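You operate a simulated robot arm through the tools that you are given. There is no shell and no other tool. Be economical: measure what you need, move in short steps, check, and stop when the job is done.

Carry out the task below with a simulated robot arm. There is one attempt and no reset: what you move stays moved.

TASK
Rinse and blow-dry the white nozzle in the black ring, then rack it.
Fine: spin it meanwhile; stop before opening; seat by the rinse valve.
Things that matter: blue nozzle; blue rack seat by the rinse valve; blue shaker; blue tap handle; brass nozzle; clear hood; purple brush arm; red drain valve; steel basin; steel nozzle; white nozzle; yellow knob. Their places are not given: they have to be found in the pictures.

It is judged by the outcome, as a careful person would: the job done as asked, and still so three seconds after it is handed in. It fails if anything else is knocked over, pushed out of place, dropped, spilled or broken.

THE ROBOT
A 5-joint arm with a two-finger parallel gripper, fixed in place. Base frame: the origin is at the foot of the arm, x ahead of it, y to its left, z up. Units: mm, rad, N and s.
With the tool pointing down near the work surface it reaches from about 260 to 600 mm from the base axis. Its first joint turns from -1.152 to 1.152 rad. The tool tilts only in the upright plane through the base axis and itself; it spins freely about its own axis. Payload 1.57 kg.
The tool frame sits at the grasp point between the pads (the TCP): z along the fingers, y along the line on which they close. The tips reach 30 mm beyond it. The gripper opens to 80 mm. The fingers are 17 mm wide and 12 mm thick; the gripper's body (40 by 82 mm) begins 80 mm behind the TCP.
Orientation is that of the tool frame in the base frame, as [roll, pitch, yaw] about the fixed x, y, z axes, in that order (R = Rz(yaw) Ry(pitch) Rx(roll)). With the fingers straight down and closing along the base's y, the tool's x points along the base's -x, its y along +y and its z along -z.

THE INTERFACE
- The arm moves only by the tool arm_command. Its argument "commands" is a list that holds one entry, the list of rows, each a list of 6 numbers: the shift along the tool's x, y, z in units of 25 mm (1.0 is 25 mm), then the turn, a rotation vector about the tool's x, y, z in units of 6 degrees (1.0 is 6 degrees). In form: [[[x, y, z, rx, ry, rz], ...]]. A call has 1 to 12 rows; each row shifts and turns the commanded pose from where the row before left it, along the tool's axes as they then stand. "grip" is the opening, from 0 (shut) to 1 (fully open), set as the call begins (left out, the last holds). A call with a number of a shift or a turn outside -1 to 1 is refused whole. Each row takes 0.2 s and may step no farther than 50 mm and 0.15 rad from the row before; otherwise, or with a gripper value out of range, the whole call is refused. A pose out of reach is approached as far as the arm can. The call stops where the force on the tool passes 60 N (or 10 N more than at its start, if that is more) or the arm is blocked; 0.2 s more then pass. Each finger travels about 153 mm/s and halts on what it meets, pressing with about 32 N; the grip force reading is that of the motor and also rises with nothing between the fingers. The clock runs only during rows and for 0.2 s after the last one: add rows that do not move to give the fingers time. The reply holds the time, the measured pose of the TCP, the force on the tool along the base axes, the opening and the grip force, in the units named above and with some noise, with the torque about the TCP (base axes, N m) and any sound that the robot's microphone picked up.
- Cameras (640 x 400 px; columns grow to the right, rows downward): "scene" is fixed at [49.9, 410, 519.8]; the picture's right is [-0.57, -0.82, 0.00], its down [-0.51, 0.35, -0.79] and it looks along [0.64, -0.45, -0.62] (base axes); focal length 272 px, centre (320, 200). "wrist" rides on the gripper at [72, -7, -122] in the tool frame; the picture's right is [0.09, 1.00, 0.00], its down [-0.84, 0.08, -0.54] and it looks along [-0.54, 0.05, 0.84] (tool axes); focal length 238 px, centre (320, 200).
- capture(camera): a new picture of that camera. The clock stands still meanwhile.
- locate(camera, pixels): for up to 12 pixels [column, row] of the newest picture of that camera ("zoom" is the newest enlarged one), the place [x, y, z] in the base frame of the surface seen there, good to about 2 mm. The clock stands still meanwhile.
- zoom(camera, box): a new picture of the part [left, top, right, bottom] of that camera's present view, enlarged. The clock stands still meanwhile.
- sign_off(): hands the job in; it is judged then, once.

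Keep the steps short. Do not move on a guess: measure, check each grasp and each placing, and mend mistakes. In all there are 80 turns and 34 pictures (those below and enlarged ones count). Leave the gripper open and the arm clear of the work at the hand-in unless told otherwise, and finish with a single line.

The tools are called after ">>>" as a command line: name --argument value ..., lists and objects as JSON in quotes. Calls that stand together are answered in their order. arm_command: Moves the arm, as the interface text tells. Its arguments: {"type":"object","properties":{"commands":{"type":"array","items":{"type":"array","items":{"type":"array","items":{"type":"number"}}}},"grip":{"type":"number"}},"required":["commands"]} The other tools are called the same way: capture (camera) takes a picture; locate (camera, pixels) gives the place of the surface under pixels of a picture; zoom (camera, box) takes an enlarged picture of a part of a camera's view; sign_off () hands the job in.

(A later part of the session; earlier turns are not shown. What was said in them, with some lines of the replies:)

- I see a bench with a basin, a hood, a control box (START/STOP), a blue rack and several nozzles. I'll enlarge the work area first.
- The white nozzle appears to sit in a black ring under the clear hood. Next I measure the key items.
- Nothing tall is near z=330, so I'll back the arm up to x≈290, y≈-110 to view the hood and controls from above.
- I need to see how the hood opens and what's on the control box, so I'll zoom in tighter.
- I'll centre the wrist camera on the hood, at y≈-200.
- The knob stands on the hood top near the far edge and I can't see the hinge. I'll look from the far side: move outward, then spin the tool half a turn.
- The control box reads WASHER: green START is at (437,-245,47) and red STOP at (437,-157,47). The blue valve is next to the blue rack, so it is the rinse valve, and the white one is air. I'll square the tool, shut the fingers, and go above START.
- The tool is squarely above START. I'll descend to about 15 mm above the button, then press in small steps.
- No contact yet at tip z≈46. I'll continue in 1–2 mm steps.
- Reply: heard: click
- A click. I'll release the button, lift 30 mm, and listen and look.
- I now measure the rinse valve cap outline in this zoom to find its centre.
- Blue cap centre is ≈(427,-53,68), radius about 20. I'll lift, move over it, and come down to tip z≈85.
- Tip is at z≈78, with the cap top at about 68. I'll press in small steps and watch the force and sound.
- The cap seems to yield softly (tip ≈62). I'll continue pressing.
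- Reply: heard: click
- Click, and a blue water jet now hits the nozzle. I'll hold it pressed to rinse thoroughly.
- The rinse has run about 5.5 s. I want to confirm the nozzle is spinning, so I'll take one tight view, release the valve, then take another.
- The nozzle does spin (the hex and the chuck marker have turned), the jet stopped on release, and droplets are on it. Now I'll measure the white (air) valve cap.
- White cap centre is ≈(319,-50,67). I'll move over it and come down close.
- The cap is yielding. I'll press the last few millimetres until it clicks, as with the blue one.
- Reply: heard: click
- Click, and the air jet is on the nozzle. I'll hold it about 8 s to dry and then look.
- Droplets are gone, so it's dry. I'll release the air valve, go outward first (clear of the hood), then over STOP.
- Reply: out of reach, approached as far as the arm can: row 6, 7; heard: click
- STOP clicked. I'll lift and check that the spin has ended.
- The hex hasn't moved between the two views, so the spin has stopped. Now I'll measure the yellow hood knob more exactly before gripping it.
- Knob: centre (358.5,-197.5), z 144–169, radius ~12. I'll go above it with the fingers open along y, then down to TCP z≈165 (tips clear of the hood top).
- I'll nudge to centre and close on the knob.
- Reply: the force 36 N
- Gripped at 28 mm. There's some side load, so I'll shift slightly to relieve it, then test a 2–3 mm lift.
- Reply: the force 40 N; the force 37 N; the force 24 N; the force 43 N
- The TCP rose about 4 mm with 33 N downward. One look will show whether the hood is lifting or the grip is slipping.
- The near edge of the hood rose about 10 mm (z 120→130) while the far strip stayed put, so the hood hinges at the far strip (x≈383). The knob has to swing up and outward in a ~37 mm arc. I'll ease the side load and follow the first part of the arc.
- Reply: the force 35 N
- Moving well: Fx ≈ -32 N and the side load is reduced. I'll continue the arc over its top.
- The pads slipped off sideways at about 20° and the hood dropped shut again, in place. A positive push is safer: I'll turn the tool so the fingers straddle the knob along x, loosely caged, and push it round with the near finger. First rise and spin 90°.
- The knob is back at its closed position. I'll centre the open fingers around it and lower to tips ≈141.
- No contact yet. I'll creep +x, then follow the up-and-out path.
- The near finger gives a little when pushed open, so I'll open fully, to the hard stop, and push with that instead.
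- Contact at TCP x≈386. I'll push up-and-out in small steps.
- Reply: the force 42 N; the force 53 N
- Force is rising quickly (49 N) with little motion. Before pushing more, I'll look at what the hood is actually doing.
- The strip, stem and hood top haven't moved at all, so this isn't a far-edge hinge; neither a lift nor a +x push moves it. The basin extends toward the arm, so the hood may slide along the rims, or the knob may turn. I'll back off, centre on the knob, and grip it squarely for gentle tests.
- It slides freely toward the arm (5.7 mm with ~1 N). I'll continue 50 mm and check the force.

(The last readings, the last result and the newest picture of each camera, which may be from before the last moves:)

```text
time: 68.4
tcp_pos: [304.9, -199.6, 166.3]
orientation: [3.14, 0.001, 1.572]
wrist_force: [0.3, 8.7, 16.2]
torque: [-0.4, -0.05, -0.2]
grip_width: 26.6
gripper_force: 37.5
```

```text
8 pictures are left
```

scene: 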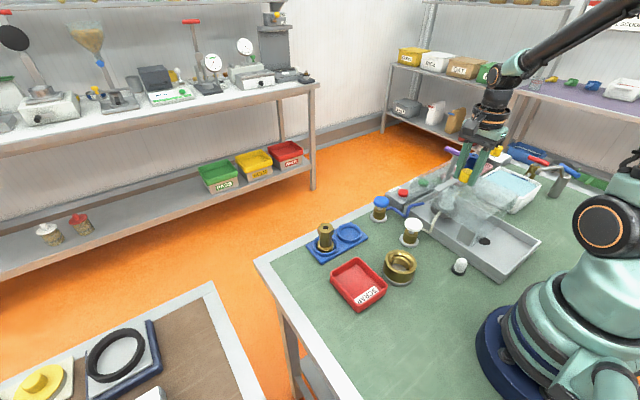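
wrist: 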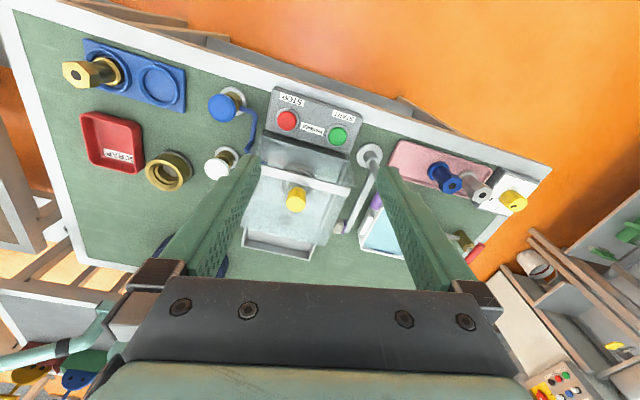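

The hood follows the knob. I need to check whether the hood's far wall travels with it and could strike the nozzle.

>>> zoom --camera "scene" --box '[395, 140, 525, 225]'

>>> locate --camera "zoom" --pixels '[[110, 190], [160, 180], [200, 160], [260, 220], [300, 250], [340, 190], [500, 270], [250, 270], [200, 230], [330, 240], [180, 280], [400, 230]]'

```text
4.71 times, centred on (460, 182) of scene
```

zoom: 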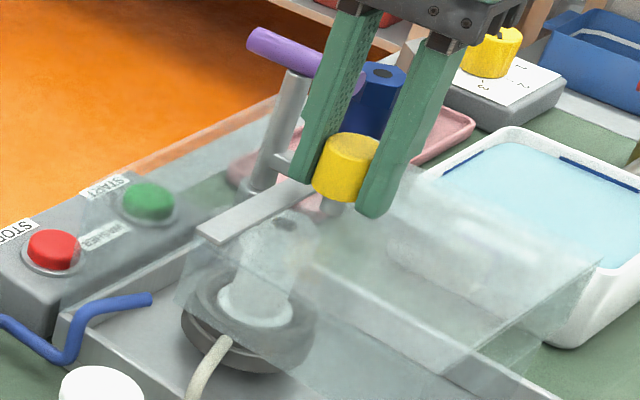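

```text
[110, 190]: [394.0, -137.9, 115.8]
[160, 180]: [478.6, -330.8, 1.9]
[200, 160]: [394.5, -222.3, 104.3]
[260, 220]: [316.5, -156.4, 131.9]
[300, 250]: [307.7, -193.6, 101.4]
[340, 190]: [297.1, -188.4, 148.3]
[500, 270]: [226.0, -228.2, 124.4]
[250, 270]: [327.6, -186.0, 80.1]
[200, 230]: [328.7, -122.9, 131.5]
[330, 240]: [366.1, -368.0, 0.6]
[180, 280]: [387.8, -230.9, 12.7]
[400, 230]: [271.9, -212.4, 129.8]
```

The far wall (x=394) stays fixed; only the lid with its strip slides, at z≥125, above the nozzle top (≈106). I'll continue sliding toward the arm.

>>> arm_command --commands '[[[0, -0.25, -0.04, 0, 0, 0], [0, -0.3, 0, 0, 0, 0], [0, -0.3, 0, 0, 0, 0], [0, -0.3, 0, 0, 0, 0], [0, -0.3, 0, 0, 0, 0], [0, -0.3, 0, 0, 0, 0], [0, -0.3, 0, 0, 0, 0], [0, -0.3, 0, 0, 0, 0], [0, -0.3, 0, 0, 0, 0]]]'

```text
time: 70.4
tcp_pos: [238.3, -197.4, 167.5]
orientation: [-3.138, -0.002, 1.576]
wrist_force: [1.0, 17.4, 7.1]
torque: [-0.17, -0.62, -0.18]
grip_width: 26.6
gripper_force: 37.8
```

The knob is at x≈238 with no end stop yet. A bit further, gently.

>>> arm_command --commands '[[[0, -0.2, 0, 0, 0, 0], [0, -0.2, 0, 0, 0, 0], [0, -0.15, 0, 0, 0, 0]]]'

```text
time: 71.2
tcp_pos: [225.5, -199.0, 167.2]
orientation: [3.141, 0.002, 1.573]
wrist_force: [9.5, 16.2, 19.3]
torque: [0.93, 0.33, -0.03]
grip_width: 26.5
gripper_force: 37.7
```

Lid is far enough back (its edge at ≈254). I'll release the knob, rise, and measure the uncovered nozzle.

>>> arm_command --commands '[[[0, 0, 0, 0, 0, 0], [0, 0, 0, 0, 0, 0], [0, 0, -0.6, 0, 0, 0], [0, 0, -1, 0, 0, 0], [0, 0, -1, 0, 0, 0]]]' --grip 1

>>> zoom --camera "scene" --box '[420, 165, 500, 215]'

```text
time: 72.4
tcp_pos: [222.3, -198.9, 232.2]
orientation: [-3.141, 0.001, 1.573]
wrist_force: [0.0, 0.7, -0.5]
torque: [-0.01, 0.01, -0.01]
grip_width: 80.1
gripper_force: 0.0
```

```text
8.00 times, centred on (460, 190) of scene
```

zoom: 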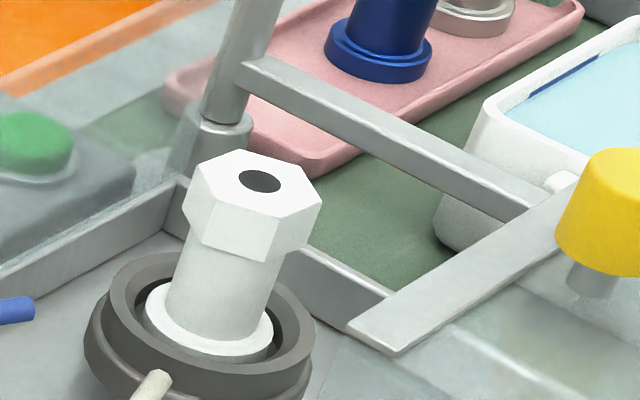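

The nozzle is uncovered, clean and dry. Now its geometry.

>>> locate --camera "zoom" --pixels '[[235, 170], [290, 195], [222, 153], [318, 190], [194, 205], [297, 215], [245, 235], [230, 290], [165, 318], [270, 325], [200, 350], [110, 290]]'

>>> locate --camera "zoom" --pixels '[[197, 230], [250, 255], [185, 290], [268, 280], [195, 330], [155, 370], [300, 300], [240, 152], [285, 160], [215, 212], [265, 218], [390, 340]]'

```text
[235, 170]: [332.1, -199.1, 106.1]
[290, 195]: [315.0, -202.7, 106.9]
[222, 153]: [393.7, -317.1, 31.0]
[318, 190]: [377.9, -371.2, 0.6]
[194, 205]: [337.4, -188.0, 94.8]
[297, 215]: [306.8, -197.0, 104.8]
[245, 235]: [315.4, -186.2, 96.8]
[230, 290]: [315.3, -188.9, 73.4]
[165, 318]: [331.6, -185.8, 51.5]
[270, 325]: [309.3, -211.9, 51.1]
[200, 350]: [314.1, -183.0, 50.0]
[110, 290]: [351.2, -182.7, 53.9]
```

```text
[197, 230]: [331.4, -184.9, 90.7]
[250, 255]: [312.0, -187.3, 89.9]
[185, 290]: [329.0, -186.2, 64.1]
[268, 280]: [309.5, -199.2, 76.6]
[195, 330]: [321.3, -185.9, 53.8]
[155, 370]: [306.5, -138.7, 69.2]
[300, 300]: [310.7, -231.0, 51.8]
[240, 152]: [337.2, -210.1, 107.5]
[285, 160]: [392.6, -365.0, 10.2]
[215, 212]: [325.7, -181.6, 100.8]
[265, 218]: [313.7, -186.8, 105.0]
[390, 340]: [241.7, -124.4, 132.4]
```

Nozzle: axis ≈(324,-200), hex head z 88–106, body radius ~14, flange at z≈51 in the black ring. One pair of hex flats faces roughly along x (≈6° turned). I'll go above it, matching that angle, fingers open.

>>> arm_command --commands '[[[0, 0.82, 0, 0, 0, 0], [0, 0.82, 0, 0, 0, 0], [0, 0.82, 0, 0, 0, 0], [0, 0.81, 0, 0, 0, 0], [-0.04, 0.81, 0, 0, 0, 0], [0, 0, 0.8, 0, 0, -1], [0, 0, 0.8, 0, 0, 0]]]' --grip 1

>>> capture --camera "wrist"

```text
time: 74.0
tcp_pos: [326.3, -198.2, 191.1]
orientation: [-3.141, 0.001, 1.677]
wrist_force: [-0.7, 0.9, -0.4]
torque: [0.0, 0.0, -0.03]
grip_width: 80.0
gripper_force: 0.1
```

```text
5 pictures are left
```

wrist: 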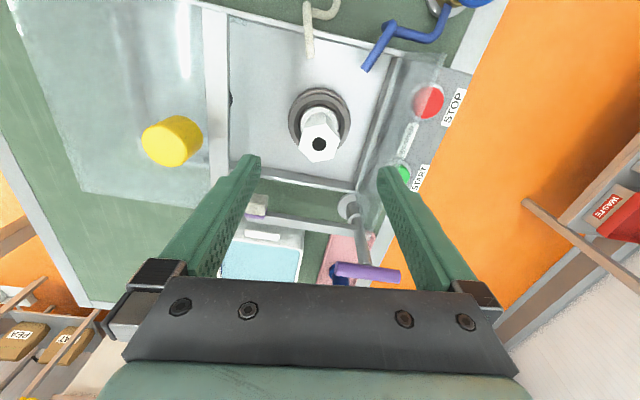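

>>> locate --camera "wrist" --pixels '[[319, 132], [319, 157], [304, 144], [336, 144], [308, 134], [332, 134], [300, 155], [334, 160], [320, 161], [312, 145], [327, 145]]'

```text
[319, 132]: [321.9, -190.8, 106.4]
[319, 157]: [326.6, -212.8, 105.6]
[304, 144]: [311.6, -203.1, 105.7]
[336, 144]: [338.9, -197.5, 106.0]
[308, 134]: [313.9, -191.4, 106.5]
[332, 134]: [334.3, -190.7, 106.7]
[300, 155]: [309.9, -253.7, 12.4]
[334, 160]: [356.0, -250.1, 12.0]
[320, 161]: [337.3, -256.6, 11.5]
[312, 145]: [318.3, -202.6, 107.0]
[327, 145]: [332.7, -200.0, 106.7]
```

>>> zoom --camera "wrist" --box '[284, 84, 356, 164]'

```text
5.00 times, centred on (320, 124) of wrist
```

zoom: 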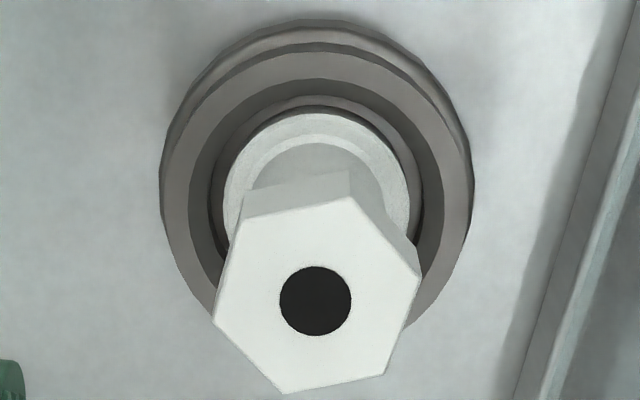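

Hex flats need about +10° of tool spin. I'll align, centre on (324.5,-200), and lower to TCP z≈95.

>>> arm_command --commands '[[[0, 0, 0, 0, 0, 0.8], [0, 0, 0, 0, 0, 0.8], [-0.07, -0.07, 0.6, 0, 0, 0], [0, 0, 0.8, 0, 0, 0], [0, 0, 0.8, 0, 0, 0], [0, 0, 0.8, 0, 0, 0], [0, 0, 0.5, 0, 0, 0], [0, 0, 0.3, 0, 0, 0]]]'

>>> arm_command --commands '[[[0, 0, 0, 0, 0, 0], [0, 0, 0, 0, 0, 0], [0, 0, 0, 0, 0, 0], [0, 0, 0, 0, 0, 0]]]' --grip 0

```text
time: 75.8
tcp_pos: [324.9, -201.3, 99.3]
orientation: [3.14, 0.0, 1.509]
wrist_force: [-0.1, -1.0, 0.7]
torque: [0.02, -0.01, -0.05]
grip_width: 79.8
gripper_force: 0.1
```

```text
time: 76.8
tcp_pos: [325.3, -202.2, 99.6]
orientation: [3.142, 0.001, 1.509]
wrist_force: [0.1, -0.1, -0.1]
torque: [0.01, 0.03, 0.02]
grip_width: 33.0
gripper_force: 32.0
```

Gripped across flats at 33 mm with no side load. I'll lift gently and watch the force.

>>> arm_command --commands '[[[0, 0, -0.1, 0, 0, 0], [0, 0, -0.15, 0, 0, 0], [0, 0, -0.25, 0, 0, 0], [0, 0, -0.3, 0, 0, 0]]]'

```text
time: 77.8
tcp_pos: [323.7, -198.9, 117.7]
orientation: [3.141, -0.001, 1.51]
wrist_force: [0.0, -0.4, -0.6]
torque: [0.0, 0.01, -0.02]
grip_width: 32.8
gripper_force: 32.4
```

Held firmly. I'll raise well above the hood walls (base ≈155) and zoom on the rack to measure the free seat.

>>> arm_command --commands '[[[0, 0, -0.8, 0, 0, 0], [0, 0, -0.8, 0, 0, 0], [0, 0, -0.8, 0, 0, 0], [0, 0, -0.8, 0, 0, 0], [0, 0, -0.7, 0, 0, 0]]]'

>>> zoom --camera "scene" --box '[300, 210, 380, 265]'

```text
time: 79.0
tcp_pos: [324.0, -201.0, 215.6]
orientation: [3.142, 0.0, 1.51]
wrist_force: [0.2, 0.8, -0.6]
torque: [0.01, 0.01, 0.01]
grip_width: 33.0
gripper_force: 31.8
```

```text
7.27 times, centred on (340, 238) of scene
```

zoom: 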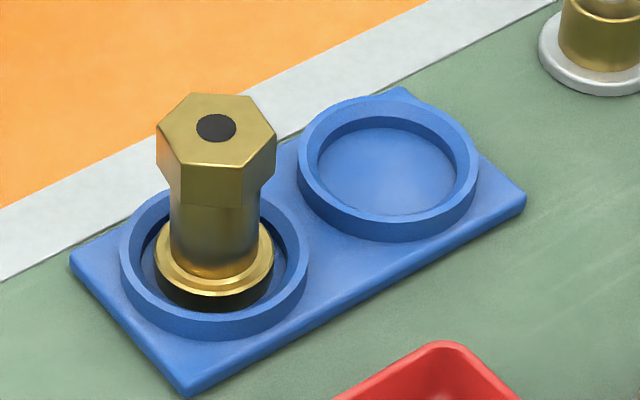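

>>> locate --camera "zoom" --pixels '[[304, 160], [474, 165], [388, 101], [388, 228], [330, 118], [450, 215], [445, 118], [330, 212], [388, 175], [320, 185], [455, 190], [388, 135]]'

>>> locate --camera "zoom" --pixels '[[180, 125], [250, 125], [215, 105], [215, 155], [215, 250], [125, 250], [303, 250], [215, 325], [215, 290], [165, 260], [270, 260], [215, 127]]'

```text
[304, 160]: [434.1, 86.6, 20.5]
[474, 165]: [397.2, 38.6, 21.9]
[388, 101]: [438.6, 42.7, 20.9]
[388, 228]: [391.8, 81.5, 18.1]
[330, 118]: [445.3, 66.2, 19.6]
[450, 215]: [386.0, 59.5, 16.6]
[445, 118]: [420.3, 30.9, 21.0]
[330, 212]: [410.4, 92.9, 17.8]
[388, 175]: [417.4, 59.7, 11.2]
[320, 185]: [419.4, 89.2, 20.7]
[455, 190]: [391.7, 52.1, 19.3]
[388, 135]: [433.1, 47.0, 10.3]
```

```text
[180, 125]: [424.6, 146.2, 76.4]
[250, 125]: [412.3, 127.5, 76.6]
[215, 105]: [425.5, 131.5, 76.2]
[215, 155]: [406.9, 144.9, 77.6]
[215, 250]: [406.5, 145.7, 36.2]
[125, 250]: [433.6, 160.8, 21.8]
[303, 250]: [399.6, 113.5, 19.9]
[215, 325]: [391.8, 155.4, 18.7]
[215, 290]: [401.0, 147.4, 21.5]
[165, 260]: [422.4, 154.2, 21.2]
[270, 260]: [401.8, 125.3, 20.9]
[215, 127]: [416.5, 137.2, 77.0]
```

Free seat: centre (415.5,62.4), floor z≈10.5, rim z≈21. I'll carry the nozzle over it at height.

>>> arm_command --commands '[[[0.975, 0.272, 0, 0, 0, 0], [0.975, 0.272, 0, 0, 0, 0], [0.975, 0.272, 0, 0, 0, 0], [0.975, 0.272, 0, 0, 0, 0], [0.975, 0.272, 0, 0, 0, 0], [0.975, 0.272, 0, 0, 0, 0], [0.975, 0.272, 0, 0, 0, 0], [0.975, 0.272, 0, 0, 0, 0], [0.975, 0.272, 0, 0, 0, 0], [0.975, 0.272, 0, 0, 0, 0], [0.975, 0.272, 0, 0, 0, 0], [0, 0, 0, 0, 0, 0]]]'

>>> arm_command --commands '[[[0, 0, 0.9, 0, 0, 0], [0, 0, 0.9, 0, 0, 0], [0, 0, 0.9, 0, 0, 0], [0, 0, 0.9, 0, 0, 0], [0, 0, 0.6, 0, 0, 0], [0, 0, 0, 0, 0, 0]]]'

```text
time: 81.6
tcp_pos: [416.0, 60.4, 212.9]
orientation: [-3.14, -0.001, 1.511]
wrist_force: [-0.1, 0.0, -1.4]
torque: [-0.01, 0.01, 0.0]
grip_width: 33.0
gripper_force: 31.4
```

```text
time: 83.0
tcp_pos: [416.7, 61.7, 109.7]
orientation: [-3.14, 0.0, 1.51]
wrist_force: [-0.8, -0.5, -0.4]
torque: [-0.02, -0.01, 0.01]
grip_width: 33.1
gripper_force: 31.5
```

Over the seat and aligned. I'll take a close look at the alignment before lowering.

>>> zoom --camera "scene" --box '[305, 190, 395, 260]'

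```text
5.71 times, centred on (350, 225) of scene
```

zoom: 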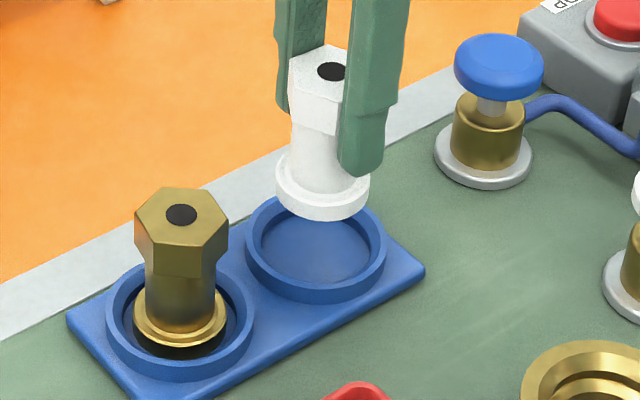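

>>> locate --camera "zoom" --pixels '[[325, 212], [285, 195], [318, 185], [278, 180], [365, 195], [318, 100], [310, 65]]'

```text
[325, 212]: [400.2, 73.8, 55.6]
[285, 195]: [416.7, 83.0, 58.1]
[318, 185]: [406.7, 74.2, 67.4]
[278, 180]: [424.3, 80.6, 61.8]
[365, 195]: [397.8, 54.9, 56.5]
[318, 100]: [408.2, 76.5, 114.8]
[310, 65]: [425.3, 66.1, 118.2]
```

Centred over the seat (flange centre ≈(415,63)), bottom at z≈54. I'll lower about 36 mm, then creep to contact.

>>> arm_command --commands '[[[0, 0, 0.5, 0, 0, 0], [0, 0, 0.5, 0, 0, 0], [0, 0, 0.42, 0, 0, 0], [0, 0, 0, 0, 0, 0]]]'

>>> arm_command --commands '[[[0, 0, 0.08, 0, 0, 0], [0, 0, 0.06, 0, 0, 0], [0, 0, 0.06, 0, 0, 0]]]'

```text
time: 84.0
tcp_pos: [416.6, 62.0, 75.5]
orientation: [-3.141, -0.001, 1.51]
wrist_force: [-1.1, -0.5, -0.4]
torque: [-0.01, -0.01, 0.0]
grip_width: 33.1
gripper_force: 32.1
```

```text
time: 84.8
tcp_pos: [416.0, 62.7, 70.0]
orientation: [3.139, 0.0, 1.51]
wrist_force: [-0.4, -2.2, 5.4]
torque: [-0.1, 0.1, 0.02]
grip_width: 32.8
gripper_force: 31.9
```

Contact (5 N) at TCP z≈70, as expected for fully seated. One small confirm-press, then release.

>>> arm_command --commands '[[[0, 0, 0.05, 0, 0, 0], [0, 0, 0, 0, 0, 0]]]'

>>> arm_command --commands '[[[0, 0, 0, 0, 0, 0], [0, 0, 0, 0, 0, 0], [0, 0, 0, 0, 0, 0], [0, 0, -0.5, 0, 0, 0], [0, 0, -1, 0, 0, 0], [0, 0, -1, 0, 0, 0], [0, 0, -1, 0, 0, 0], [0, 0, -1, 0, 0, 0], [0, 0, -1, 0, 0, 0]]]' --grip 1

>>> capture --camera "scene"

```text
time: 85.4
tcp_pos: [416.5, 62.3, 70.0]
orientation: [3.139, -0.001, 1.51]
wrist_force: [-7.2, 2.2, 26.8]
torque: [0.01, 0.22, -0.02]
grip_width: 32.7
gripper_force: 32.5
```

```text
time: 87.4
tcp_pos: [416.3, 62.5, 208.3]
orientation: [-3.14, -0.001, 1.51]
wrist_force: [-0.4, -0.4, 0.0]
torque: [0.01, -0.01, -0.02]
grip_width: 79.8
gripper_force: 0.0
```

```text
1 pictures are left
```

scene: 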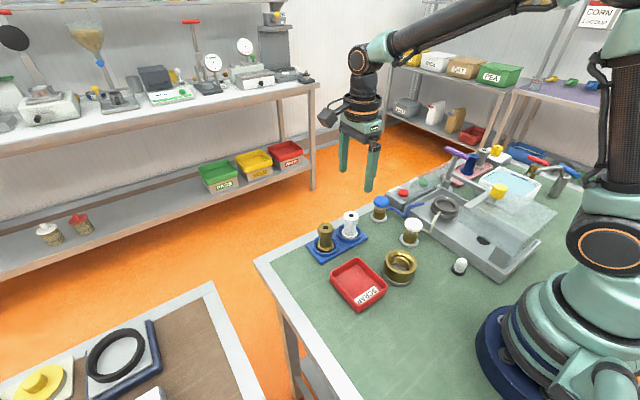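

The white nozzle stands in the free seat, with everything else in place. I'll check its height and position by measurement.

>>> locate --camera "scene" --pixels '[[350, 215], [347, 218], [352, 233], [326, 230], [381, 201], [412, 222]]'

```text
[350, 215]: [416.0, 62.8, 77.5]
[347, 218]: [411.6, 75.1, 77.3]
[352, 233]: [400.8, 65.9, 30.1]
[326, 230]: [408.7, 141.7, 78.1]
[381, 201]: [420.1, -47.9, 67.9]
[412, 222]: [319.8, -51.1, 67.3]
```

The top of the nozzle is at z 77.5, the same as the seated brass one, and centred at (416,63). Both valves are back up, the washer is stopped, and the gripper is open and clear, so I'm handing in.

>>> sign_off

```text
The job is handed in.
```

The white nozzle was rinsed and blown dry while spinning, the washer was stopped before the hood was opened, and the nozzle is now in the blue rack seat by the rinse valve; the hood was left open.
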